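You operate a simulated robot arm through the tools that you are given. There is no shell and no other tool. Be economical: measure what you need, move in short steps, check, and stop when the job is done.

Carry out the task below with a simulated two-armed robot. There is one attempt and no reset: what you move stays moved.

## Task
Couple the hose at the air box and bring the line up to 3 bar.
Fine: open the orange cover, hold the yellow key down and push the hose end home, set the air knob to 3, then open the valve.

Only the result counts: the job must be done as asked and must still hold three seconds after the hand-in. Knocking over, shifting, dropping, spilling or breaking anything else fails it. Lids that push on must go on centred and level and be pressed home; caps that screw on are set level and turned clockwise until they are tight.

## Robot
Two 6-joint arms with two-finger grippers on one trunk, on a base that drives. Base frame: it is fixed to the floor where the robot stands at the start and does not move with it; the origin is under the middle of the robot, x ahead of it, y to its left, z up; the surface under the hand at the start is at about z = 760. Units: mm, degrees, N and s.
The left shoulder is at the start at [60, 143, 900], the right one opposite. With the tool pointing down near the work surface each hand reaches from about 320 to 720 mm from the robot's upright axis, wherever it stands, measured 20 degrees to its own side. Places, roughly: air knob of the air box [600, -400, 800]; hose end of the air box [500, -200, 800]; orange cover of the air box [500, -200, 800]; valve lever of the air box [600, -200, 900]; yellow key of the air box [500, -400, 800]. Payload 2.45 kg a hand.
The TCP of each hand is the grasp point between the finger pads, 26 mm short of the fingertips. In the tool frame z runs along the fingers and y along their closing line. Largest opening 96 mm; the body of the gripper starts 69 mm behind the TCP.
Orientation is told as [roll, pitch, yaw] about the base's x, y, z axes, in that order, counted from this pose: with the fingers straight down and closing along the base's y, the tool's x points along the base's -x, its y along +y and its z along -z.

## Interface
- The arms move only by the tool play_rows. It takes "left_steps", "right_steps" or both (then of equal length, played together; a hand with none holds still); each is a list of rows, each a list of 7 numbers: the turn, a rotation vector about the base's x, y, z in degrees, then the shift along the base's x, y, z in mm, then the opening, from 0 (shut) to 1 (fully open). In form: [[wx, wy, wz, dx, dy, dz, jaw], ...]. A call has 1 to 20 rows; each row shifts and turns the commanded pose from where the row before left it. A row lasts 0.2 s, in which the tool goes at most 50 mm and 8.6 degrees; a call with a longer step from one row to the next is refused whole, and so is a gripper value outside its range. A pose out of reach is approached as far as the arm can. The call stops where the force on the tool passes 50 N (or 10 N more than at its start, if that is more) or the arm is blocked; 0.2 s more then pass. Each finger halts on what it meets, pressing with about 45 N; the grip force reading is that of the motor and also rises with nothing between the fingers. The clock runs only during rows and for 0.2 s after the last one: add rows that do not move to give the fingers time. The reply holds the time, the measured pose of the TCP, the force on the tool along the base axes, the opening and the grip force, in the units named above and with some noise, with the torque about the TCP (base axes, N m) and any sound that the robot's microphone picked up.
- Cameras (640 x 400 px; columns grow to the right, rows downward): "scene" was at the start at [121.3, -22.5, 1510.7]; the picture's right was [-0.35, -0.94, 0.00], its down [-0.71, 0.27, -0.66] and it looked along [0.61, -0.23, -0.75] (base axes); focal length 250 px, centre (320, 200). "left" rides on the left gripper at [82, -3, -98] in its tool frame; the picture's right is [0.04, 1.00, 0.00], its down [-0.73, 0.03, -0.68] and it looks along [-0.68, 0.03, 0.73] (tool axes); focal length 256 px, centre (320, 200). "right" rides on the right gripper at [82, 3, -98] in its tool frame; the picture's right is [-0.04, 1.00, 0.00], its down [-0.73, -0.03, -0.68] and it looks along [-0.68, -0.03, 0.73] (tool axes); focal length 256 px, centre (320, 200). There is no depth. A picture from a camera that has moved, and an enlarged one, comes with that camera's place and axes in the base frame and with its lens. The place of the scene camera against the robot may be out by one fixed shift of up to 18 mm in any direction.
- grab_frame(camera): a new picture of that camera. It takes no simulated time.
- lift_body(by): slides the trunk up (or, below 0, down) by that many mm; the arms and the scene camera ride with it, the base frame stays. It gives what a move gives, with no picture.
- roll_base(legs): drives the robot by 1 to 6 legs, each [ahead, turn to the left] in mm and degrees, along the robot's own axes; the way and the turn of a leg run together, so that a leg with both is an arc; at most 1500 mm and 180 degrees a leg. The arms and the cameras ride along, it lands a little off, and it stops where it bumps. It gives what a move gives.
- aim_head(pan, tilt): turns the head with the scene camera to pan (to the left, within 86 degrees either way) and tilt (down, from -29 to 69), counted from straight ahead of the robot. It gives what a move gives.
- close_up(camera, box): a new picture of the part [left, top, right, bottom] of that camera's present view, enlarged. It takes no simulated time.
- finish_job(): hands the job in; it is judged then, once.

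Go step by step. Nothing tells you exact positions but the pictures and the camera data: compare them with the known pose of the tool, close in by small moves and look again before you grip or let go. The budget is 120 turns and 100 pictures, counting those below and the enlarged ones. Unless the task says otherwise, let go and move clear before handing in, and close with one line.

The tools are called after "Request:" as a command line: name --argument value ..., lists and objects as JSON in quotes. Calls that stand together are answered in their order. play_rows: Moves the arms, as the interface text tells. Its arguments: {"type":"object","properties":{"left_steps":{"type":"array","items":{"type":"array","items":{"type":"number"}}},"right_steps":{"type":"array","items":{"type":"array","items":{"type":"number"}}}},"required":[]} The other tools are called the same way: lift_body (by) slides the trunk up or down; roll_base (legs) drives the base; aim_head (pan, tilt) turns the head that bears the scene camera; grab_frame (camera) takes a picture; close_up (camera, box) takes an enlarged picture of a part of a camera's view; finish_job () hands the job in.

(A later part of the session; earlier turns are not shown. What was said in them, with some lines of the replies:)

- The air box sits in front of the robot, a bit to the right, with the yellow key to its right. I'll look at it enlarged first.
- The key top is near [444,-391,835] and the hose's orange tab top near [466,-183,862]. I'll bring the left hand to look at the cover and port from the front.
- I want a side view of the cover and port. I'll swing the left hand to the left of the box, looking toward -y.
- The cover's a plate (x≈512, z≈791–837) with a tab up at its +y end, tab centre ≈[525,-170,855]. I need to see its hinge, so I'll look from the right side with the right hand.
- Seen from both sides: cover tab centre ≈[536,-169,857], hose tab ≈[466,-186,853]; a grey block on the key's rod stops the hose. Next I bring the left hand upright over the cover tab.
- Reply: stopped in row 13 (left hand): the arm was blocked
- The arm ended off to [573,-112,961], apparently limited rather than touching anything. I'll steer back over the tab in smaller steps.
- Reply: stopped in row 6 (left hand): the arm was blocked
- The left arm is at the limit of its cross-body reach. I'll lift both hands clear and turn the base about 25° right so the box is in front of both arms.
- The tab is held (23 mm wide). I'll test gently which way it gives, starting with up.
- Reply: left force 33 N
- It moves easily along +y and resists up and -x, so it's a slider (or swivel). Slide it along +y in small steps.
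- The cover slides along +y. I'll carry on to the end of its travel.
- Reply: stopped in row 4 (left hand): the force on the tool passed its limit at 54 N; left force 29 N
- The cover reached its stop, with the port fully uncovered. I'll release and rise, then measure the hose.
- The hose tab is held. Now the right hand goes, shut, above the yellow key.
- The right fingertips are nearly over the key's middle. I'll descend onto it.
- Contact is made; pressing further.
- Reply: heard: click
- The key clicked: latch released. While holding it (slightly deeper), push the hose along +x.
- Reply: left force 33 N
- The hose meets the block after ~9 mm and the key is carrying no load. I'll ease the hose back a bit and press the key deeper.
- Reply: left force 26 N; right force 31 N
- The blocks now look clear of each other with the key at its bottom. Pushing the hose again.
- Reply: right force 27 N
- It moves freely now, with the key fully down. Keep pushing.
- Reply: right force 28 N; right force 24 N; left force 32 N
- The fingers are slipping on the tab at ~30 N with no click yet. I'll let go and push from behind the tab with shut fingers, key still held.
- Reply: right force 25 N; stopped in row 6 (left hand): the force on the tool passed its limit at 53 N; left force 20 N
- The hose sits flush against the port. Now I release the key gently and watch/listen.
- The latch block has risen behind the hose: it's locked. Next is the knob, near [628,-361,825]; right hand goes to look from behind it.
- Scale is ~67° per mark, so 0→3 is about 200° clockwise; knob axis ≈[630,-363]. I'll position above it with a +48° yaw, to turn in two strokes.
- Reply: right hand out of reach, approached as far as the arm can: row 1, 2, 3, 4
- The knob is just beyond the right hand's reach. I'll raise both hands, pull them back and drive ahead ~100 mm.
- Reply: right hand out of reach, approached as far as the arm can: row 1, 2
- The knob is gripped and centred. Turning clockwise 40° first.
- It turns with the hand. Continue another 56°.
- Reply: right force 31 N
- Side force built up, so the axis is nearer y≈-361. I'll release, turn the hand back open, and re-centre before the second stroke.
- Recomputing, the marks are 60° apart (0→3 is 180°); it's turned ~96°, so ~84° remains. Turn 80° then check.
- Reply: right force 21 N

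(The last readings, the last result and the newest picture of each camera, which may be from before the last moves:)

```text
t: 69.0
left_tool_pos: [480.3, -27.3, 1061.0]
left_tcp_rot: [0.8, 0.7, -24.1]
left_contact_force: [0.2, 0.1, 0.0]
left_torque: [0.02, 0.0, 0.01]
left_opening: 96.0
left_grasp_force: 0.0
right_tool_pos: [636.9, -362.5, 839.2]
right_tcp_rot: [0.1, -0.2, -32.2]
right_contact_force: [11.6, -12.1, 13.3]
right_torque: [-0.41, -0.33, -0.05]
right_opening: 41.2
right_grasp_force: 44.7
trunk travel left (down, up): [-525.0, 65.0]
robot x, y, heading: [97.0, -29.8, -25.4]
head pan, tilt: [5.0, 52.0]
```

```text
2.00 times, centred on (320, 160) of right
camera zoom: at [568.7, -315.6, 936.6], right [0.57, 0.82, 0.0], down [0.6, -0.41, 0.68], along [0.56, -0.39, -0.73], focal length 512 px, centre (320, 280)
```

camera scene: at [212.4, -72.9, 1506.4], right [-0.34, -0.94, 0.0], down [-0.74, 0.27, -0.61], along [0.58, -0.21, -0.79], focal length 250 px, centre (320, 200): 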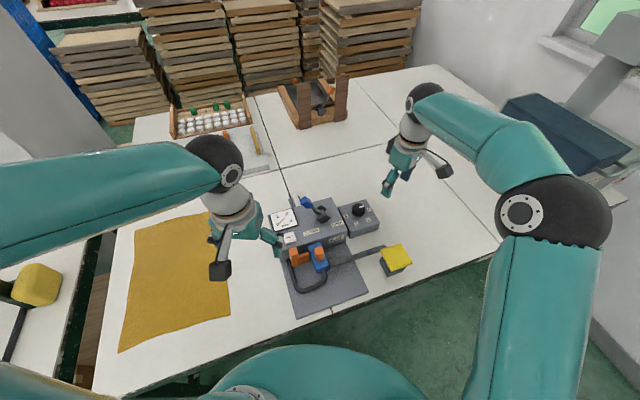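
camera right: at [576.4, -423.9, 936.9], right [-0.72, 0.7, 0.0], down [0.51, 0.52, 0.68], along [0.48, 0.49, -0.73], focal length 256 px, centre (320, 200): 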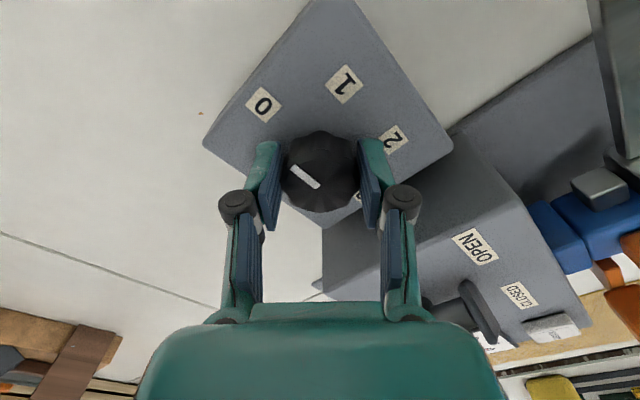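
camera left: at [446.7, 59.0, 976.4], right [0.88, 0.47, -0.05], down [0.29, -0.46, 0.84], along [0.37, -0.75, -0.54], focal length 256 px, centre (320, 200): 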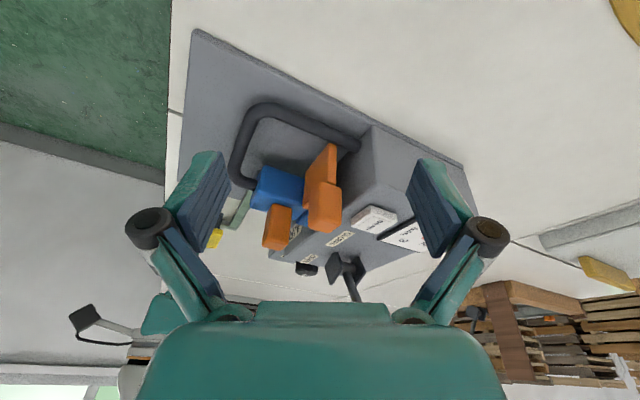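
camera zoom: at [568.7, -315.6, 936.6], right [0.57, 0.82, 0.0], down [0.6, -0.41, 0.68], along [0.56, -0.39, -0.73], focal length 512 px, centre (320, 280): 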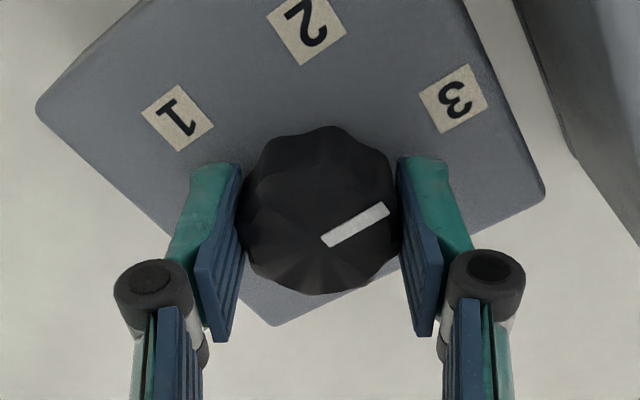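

Request:
play_rows --right_steps '[[0, 0, -2, 0, 0, 0, 0.3], [0, 0, -2, 0, 0, 0, 0.3], [0, 0, 0, 0, 0, 0, 0.3], [0, 0, 0, 0, 0, 0, 0.5], [0, 0, 0, 0, 0, 0, 0.7], [0, 0, 0, 0, 0, 20, 0.7], [0, 0, 0, 0, 0, 35, 0.7], [0, 0, 8, -15, 0, 20, 0.7], [0, 0, 8, -20, 0, 10, 0.7], [0, 0, 8, -20, 0, 0, 0.7], [0, 0, 8, -10, 0, 0, 0.7], [0, 0, 4, 0, 0, 0, 0.7]]'

Request:
grab_frame --camera "right"

Request:
close_up --camera "right" --box '[250, 75, 390, 205]'

```text
t: 71.7
left_tool_pos: [479.9, -26.0, 1061.0]
left_tcp_rot: [0.8, 0.6, -24.1]
left_contact_force: [0.4, -0.5, 0.3]
left_torque: [0.01, 0.01, 0.01]
left_opening: 95.9
left_grasp_force: 0.0
right_tool_pos: [569.5, -362.1, 923.5]
right_tcp_rot: [-0.1, -0.2, 0.1]
right_contact_force: [-0.8, 0.5, -0.4]
right_torque: [0.0, -0.02, 0.01]
right_opening: 67.3
right_grasp_force: 0.1
trunk travel left (down, up): [-525.0, 65.0]
robot x, y, heading: [96.8, -23.3, -25.1]
head pan, tilt: [5.0, 52.0]
```

```text
38 pictures are left
camera right: at [488.5, -357.9, 1021.7], right [0.04, 1.0, 0.0], down [0.73, -0.03, 0.68], along [0.68, -0.03, -0.73], focal length 256 px, centre (320, 200)
```

right: 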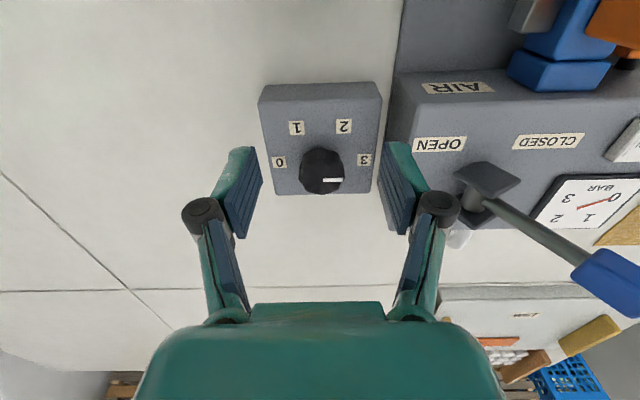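

```text
3.08 times, centred on (320, 140) of right
camera zoom: at [488.5, -357.9, 1021.7], right [0.04, 1.0, 0.0], down [0.73, -0.03, 0.68], along [0.68, -0.03, -0.73], focal length 788 px, centre (320, 385)
```

zoom: 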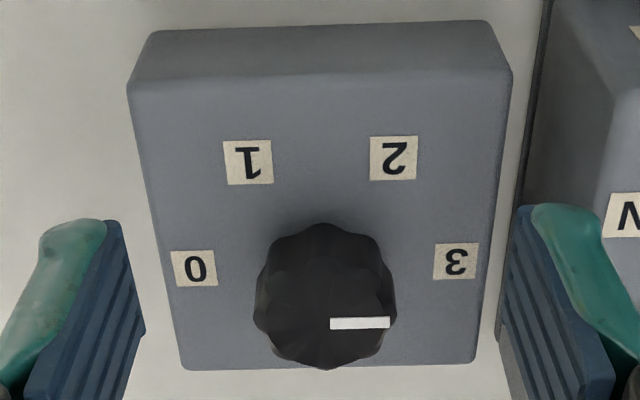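

The pointer is on 3. Valve lever: knob ≈[636,-187,940], pivot ≈[621,-234,870], leaning to +y (CLOSED); I'll push it to -y with the shut left hand. First position on its +y side.

Request:
play_rows --left_steps '[[0, 0, 8, 25, -10, 0, 0.6], [0, 0, 8, 25, -15, 0, 0.3], [0, 0, 8, 30, -20, 0, 0], [0, 0, 0, 30, -20, 0, 0], [0, 0, 0, 30, -20, 0, 0], [0, 0, 0, 16, -15, 0, 0], [0, 0, 0, 0, 0, -30, 0], [0, 0, 0, 0, 0, -30, 0], [0, 0, 0, 0, 0, -30, 0], [0, 0, 0, 0, 0, -15, 0], [0, 0, 0, 0, 0, 0, 0]]'

Request:
grab_frame --camera "left"

Request:
grab_frame --camera "right"

```text
t: 74.0
left_tool_pos: [637.1, -126.2, 954.3]
left_tcp_rot: [0.9, 0.6, 0.0]
left_contact_force: [0.0, -0.7, 0.3]
left_torque: [0.03, 0.02, -0.03]
left_opening: 0.1
left_grasp_force: 28.5
right_tool_pos: [570.3, -361.8, 923.8]
right_tcp_rot: [0.0, -0.2, 0.0]
right_contact_force: [0.4, 0.1, 0.0]
right_torque: [-0.02, 0.0, 0.0]
right_opening: 67.4
right_grasp_force: 0.1
trunk travel left (down, up): [-525.0, 65.0]
robot x, y, heading: [97.9, -26.7, -25.2]
head pan, tilt: [5.0, 52.0]
```

```text
36 pictures are left
camera left: at [555.6, -132.0, 1053.6], right [-0.04, 1.0, 0.01], down [0.74, 0.02, 0.67], along [0.67, 0.04, -0.74], focal length 256 px, centre (320, 200)
```

left: 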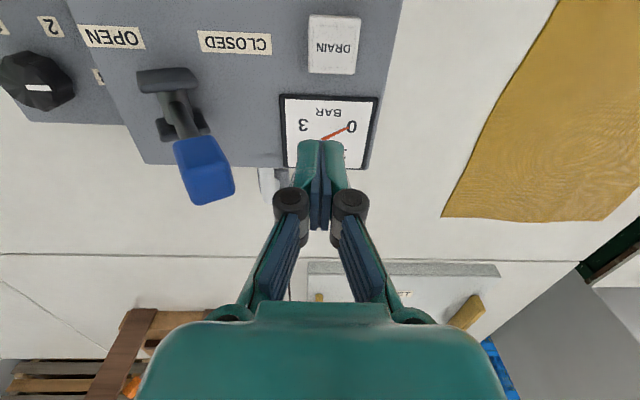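

```text
35 pictures are left
camera right: at [488.7, -357.9, 1021.6], right [0.04, 1.0, 0.0], down [0.73, -0.03, 0.68], along [0.68, -0.03, -0.73], focal length 256 px, centre (320, 200)
```

right: 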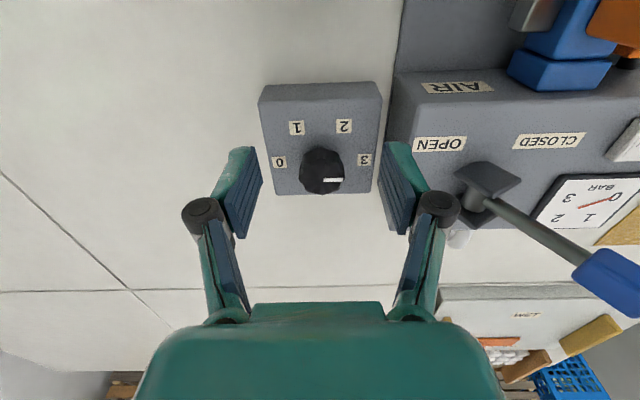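

Left fingers are beside the lever knob. I'll back the right hand away and push the lever toward -y.

Request:
play_rows --right_steps '[[0, 0, 0, -20, -20, 20, 0.7], [0, 0, 0, -20, -20, 20, 0.7], [0, 0, 0, -20, -20, 20, 0.7], [0, 0, 0, -20, -20, 20, 0.7], [0, 0, 0, -20, -20, 20, 0.7], [0, 0, 0, 0, 0, 0, 0.7]]' --left_steps '[[0, 0, 0, 2, -10, -4, 0], [0, 0, 0, 0, -10, 0, 0], [0, 0, 0, 0, -10, 0, 0], [0, 0, 0, 0, -10, 0, 0], [0, 0, 0, 0, -10, 0, 0], [0, 0, 0, 0, 0, 0, 0]]'

Request:
grab_frame --camera "left"

```text
t: 75.5
left_tool_pos: [638.7, -176.2, 951.5]
left_tcp_rot: [0.8, 0.7, -0.1]
left_contact_force: [1.1, 1.5, -0.8]
left_torque: [-0.03, 0.03, 0.01]
left_opening: 0.0
left_grasp_force: 28.5
right_tool_pos: [469.3, -460.5, 1023.9]
right_tcp_rot: [0.0, 0.0, 0.0]
right_contact_force: [-0.1, 0.7, -0.4]
right_torque: [0.01, 0.03, 0.02]
right_opening: 67.0
right_grasp_force: 0.1
trunk travel left (down, up): [-525.0, 65.0]
robot x, y, heading: [96.3, -25.6, -25.1]
head pan, tilt: [5.0, 52.0]
```

```text
34 pictures are left
camera left: at [557.8, -181.6, 1050.0], right [-0.04, 1.0, 0.01], down [0.74, 0.02, 0.67], along [0.67, 0.04, -0.74], focal length 256 px, centre (320, 200)
```

left: 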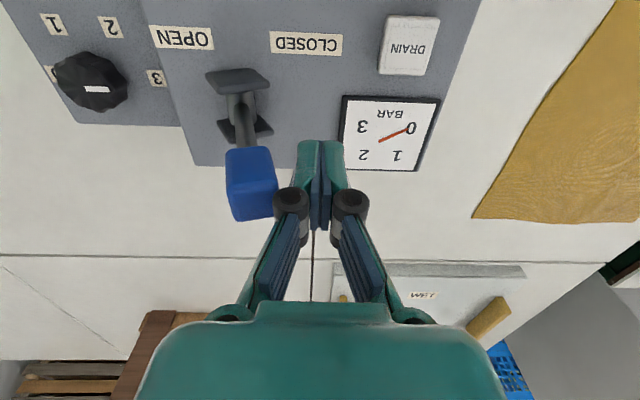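

Request:
play_rows --left_steps '[[0, 0, 0, 0, -8, 0, 0], [0, 0, 0, 0, -8, 0, 0], [0, 0, 0, 0, -8, 0, 0], [0, 0, 0, 0, -8, 0, 0], [0, 0, 0, 0, -8, 0, 0], [0, 0, 0, 0, 0, 0, 0]]'

Request:
grab_frame --camera "left"

```text
t: 76.8
left_tool_pos: [638.8, -216.0, 951.1]
left_tcp_rot: [0.8, 0.7, -0.1]
left_contact_force: [0.0, 0.1, 0.3]
left_torque: [0.01, 0.03, -0.01]
left_opening: 0.0
left_grasp_force: 28.6
right_tool_pos: [469.3, -461.4, 1023.3]
right_tcp_rot: [0.0, -0.3, 0.0]
right_contact_force: [-0.3, 0.1, -0.4]
right_torque: [0.04, 0.03, 0.0]
right_opening: 67.0
right_grasp_force: 0.0
trunk travel left (down, up): [-525.0, 65.0]
robot x, y, heading: [98.9, -25.3, -25.1]
head pan, tilt: [5.0, 52.0]
```

```text
33 pictures are left
camera left: at [557.8, -221.4, 1050.4], right [-0.04, 1.0, 0.01], down [0.74, 0.02, 0.67], along [0.67, 0.04, -0.74], focal length 256 px, centre (320, 200)
```

left: 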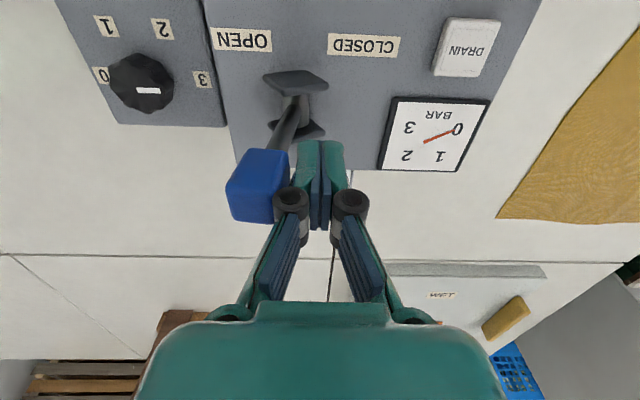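

Request:
play_rows --left_steps '[[0, 0, 0, 0, -8, 0, 0], [0, 0, 0, 0, -8, 0, 0], [0, 0, 0, 0, -8, 0, 0], [0, 0, 0, 0, -6, 0, 0], [0, 0, 0, 0, -6, 0, 0], [0, 0, 0, 0, 0, 0, 0]]'

Request:
grab_frame --camera "left"

```text
t: 78.2
left_tool_pos: [638.4, -250.0, 950.9]
left_tcp_rot: [0.9, 0.7, -0.1]
left_contact_force: [0.8, 11.0, -0.8]
left_torque: [0.2, 0.01, -0.03]
left_opening: 0.2
left_grasp_force: 28.3
right_tool_pos: [469.8, -459.9, 1022.6]
right_tcp_rot: [0.0, -0.3, 0.0]
right_contact_force: [-0.4, 0.2, 1.1]
right_torque: [-0.01, -0.05, 0.0]
right_opening: 67.4
right_grasp_force: 0.0
trunk travel left (down, up): [-525.0, 65.0]
robot x, y, heading: [97.3, -25.3, -25.1]
head pan, tilt: [5.0, 52.0]
```

```text
32 pictures are left
camera left: at [558.0, -256.1, 1050.5], right [-0.04, 1.0, 0.02], down [0.74, 0.02, 0.67], along [0.67, 0.04, -0.74], focal length 256 px, centre (320, 200)
```

left: 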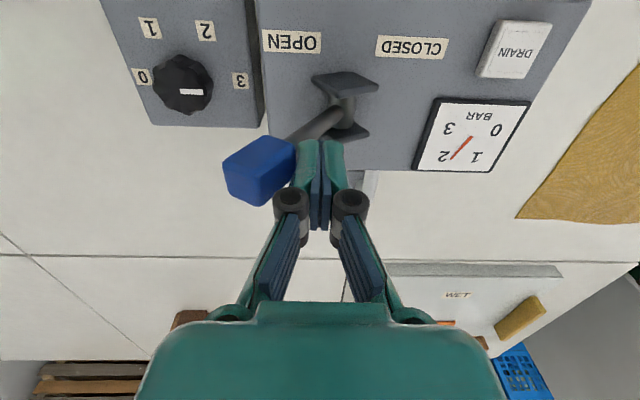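

The gauge needle is rising. I'll push a touch more to the stop and wait.

Request:
play_rows --left_steps '[[0, 0, 0, 0, -3, 0, 0], [0, 0, 0, 0, -2, 0, 0], [0, 0, 0, 0, 0, 0, 0], [0, 0, 0, 0, 5, 0, 0], [0, 0, 0, 0, 20, 0, 0], [0, 0, 0, 0, 20, 20, 0], [0, 0, 0, -20, 20, 30, 0], [0, 0, 0, -40, 10, 20, 0], [0, 0, 0, -40, 0, 0, 0], [0, 0, 0, 0, 0, 0, 0], [0, 0, 0, 0, 0, 0, 0], [0, 0, 0, 0, 0, 0, 0]]'

Request:
grab_frame --camera "left"

```text
t: 80.8
left_tool_pos: [538.6, -181.7, 1021.2]
left_tcp_rot: [0.8, 0.7, -0.2]
left_contact_force: [0.4, 0.2, -0.2]
left_torque: [0.02, -0.02, 0.0]
left_opening: 0.0
left_grasp_force: 28.5
right_tool_pos: [469.3, -460.9, 1022.9]
right_tcp_rot: [-0.1, -0.2, 0.0]
right_contact_force: [0.1, 0.1, -0.4]
right_torque: [0.0, 0.0, 0.01]
right_opening: 67.1
right_grasp_force: 0.0
trunk travel left (down, up): [-525.0, 65.0]
robot x, y, heading: [99.0, -27.3, -24.9]
head pan, tilt: [5.0, 52.0]
```

```text
31 pictures are left
camera left: at [457.4, -187.4, 1121.0], right [-0.04, 1.0, 0.01], down [0.74, 0.02, 0.67], along [0.67, 0.04, -0.74], focal length 256 px, centre (320, 200)
```

left: 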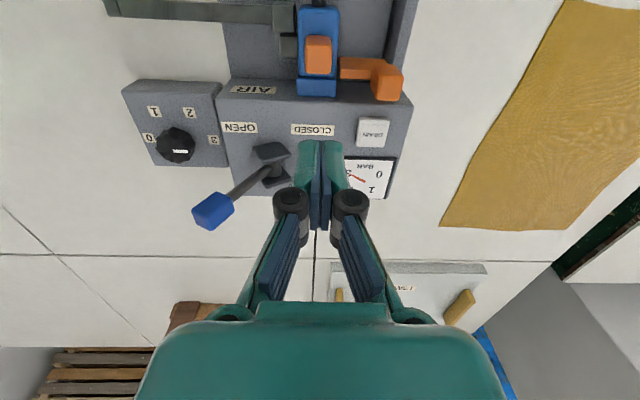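

The lever stays at OPEN; the needle now points toward 3. I'll move the hand aside and check gauge, knob and latch closely.

Request:
play_rows --left_steps '[[0, 0, 0, -30, 25, 10, 0], [0, 0, 0, -30, 35, 10, 0], [0, 0, 0, -20, 35, 10, 0], [0, 0, 0, 0, 0, 0, 0], [0, 0, 0, 0, 0, 0, 0]]'

Request:
grab_frame --camera "left"

Request:
close_up --camera "scene" --box '[250, 180, 420, 320]'

```text
t: 82.0
left_tool_pos: [457.7, -87.8, 1050.0]
left_tcp_rot: [0.8, 0.6, -0.1]
left_contact_force: [-0.6, -0.3, -1.2]
left_torque: [-0.02, -0.01, -0.01]
left_opening: 0.1
left_grasp_force: 28.6
right_tool_pos: [469.2, -460.5, 1024.2]
right_tcp_rot: [0.0, -0.3, -0.1]
right_contact_force: [-0.4, -0.9, -0.2]
right_torque: [0.03, 0.0, 0.02]
right_opening: 67.0
right_grasp_force: 0.0
trunk travel left (down, up): [-525.0, 65.0]
robot x, y, heading: [95.1, -27.6, -24.9]
head pan, tilt: [5.0, 52.0]
```

```text
30 pictures are left
camera left: at [377.0, -92.1, 1150.1], right [-0.04, 1.0, 0.01], down [0.74, 0.02, 0.67], along [0.67, 0.04, -0.74], focal length 256 px, centre (320, 200)
```

left: 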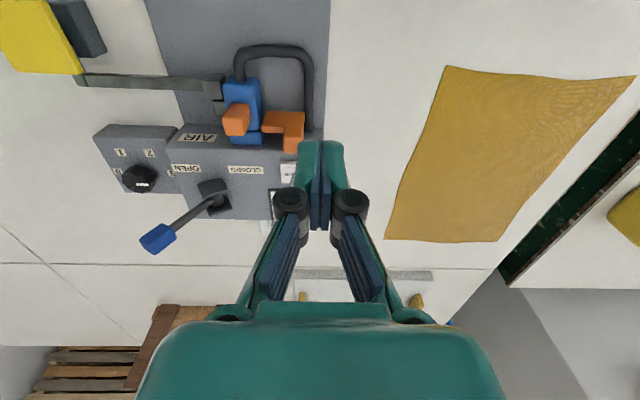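

```text
2.86 times, centred on (335, 250) of scene
camera zoom: at [209.6, -71.4, 1506.8], right [-0.34, -0.94, 0.0], down [-0.74, 0.27, -0.62], along [0.58, -0.21, -0.79], focal length 714 px, centre (277, 57)
```

zoom: 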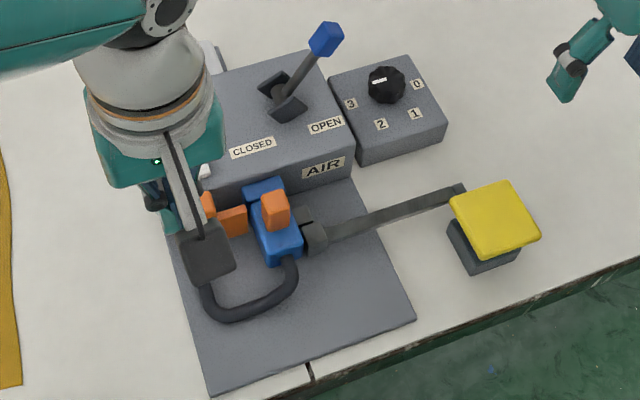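

Request:
play_rows --left_steps '[[0, 0, 0, 0, 40, 10, 0.3], [0, 0, 0, 0, 40, 0, 0.6], [0, 0, 0, 0, 40, 0, 0.8], [0, 0, 0, 0, 40, 0, 0.8], [0, 0, 0, 0, 0, 0, 0.8]]'

Request:
close_up --camera "scene" --box '[250, 180, 420, 320]'

```text
t: 83.2
left_tool_pos: [459.7, 72.6, 1060.0]
left_tcp_rot: [0.7, 0.6, -0.1]
left_contact_force: [0.2, -0.4, 0.4]
left_torque: [-0.02, 0.01, -0.05]
left_opening: 76.6
left_grasp_force: 0.1
right_tool_pos: [469.5, -461.4, 1024.8]
right_tcp_rot: [-0.1, -0.2, 0.0]
right_contact_force: [0.0, -0.5, 0.3]
right_torque: [0.01, 0.01, 0.02]
right_opening: 67.2
right_grasp_force: 0.0
trunk travel left (down, up): [-525.0, 65.0]
robot x, y, heading: [95.0, -24.6, -25.0]
head pan, tilt: [5.0, 52.0]
```

```text
2.86 times, centred on (335, 250) of scene
camera zoom: at [210.6, -72.3, 1506.6], right [-0.34, -0.94, 0.0], down [-0.74, 0.27, -0.61], along [0.58, -0.21, -0.79], focal length 714 px, centre (277, 57)
```

zoom: 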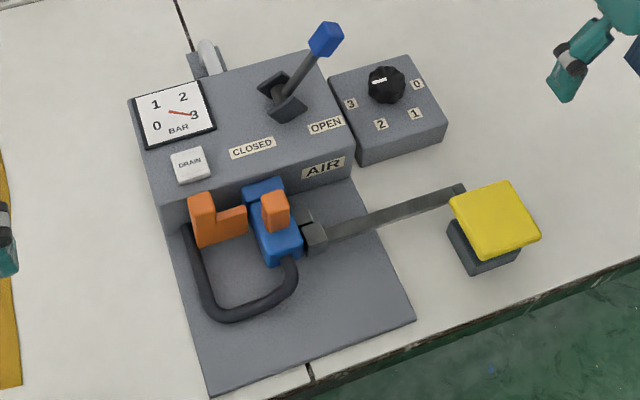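

Request:
close_up --camera "scene" --box '[280, 200, 370, 256]'

```text
7.11 times, centred on (325, 228) of scene
camera zoom: at [210.6, -72.3, 1506.6], right [-0.34, -0.94, 0.0], down [-0.74, 0.27, -0.61], along [0.58, -0.21, -0.79], focal length 1777 px, centre (284, 1)
```

zoom: 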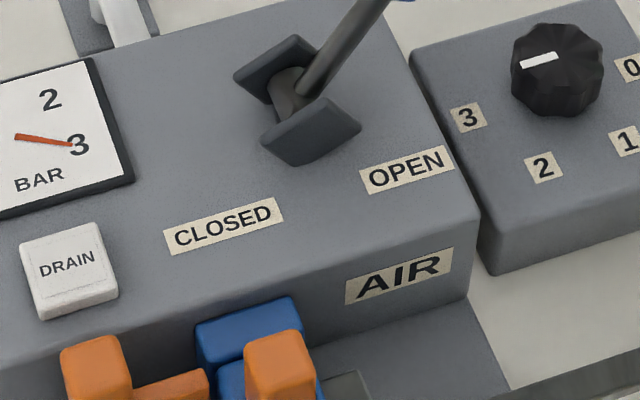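

The gauge reads 3 bar, with the hose latched, the cover open, the knob on 3, the lever at OPEN and both hands clear. Handing in.

Request:
finish_job

```text
The job is handed in.
```

The hose is coupled and latched at the air box, the knob is set to 3, the valve is open, and the gauge showed 3 bar when I handed the job in.
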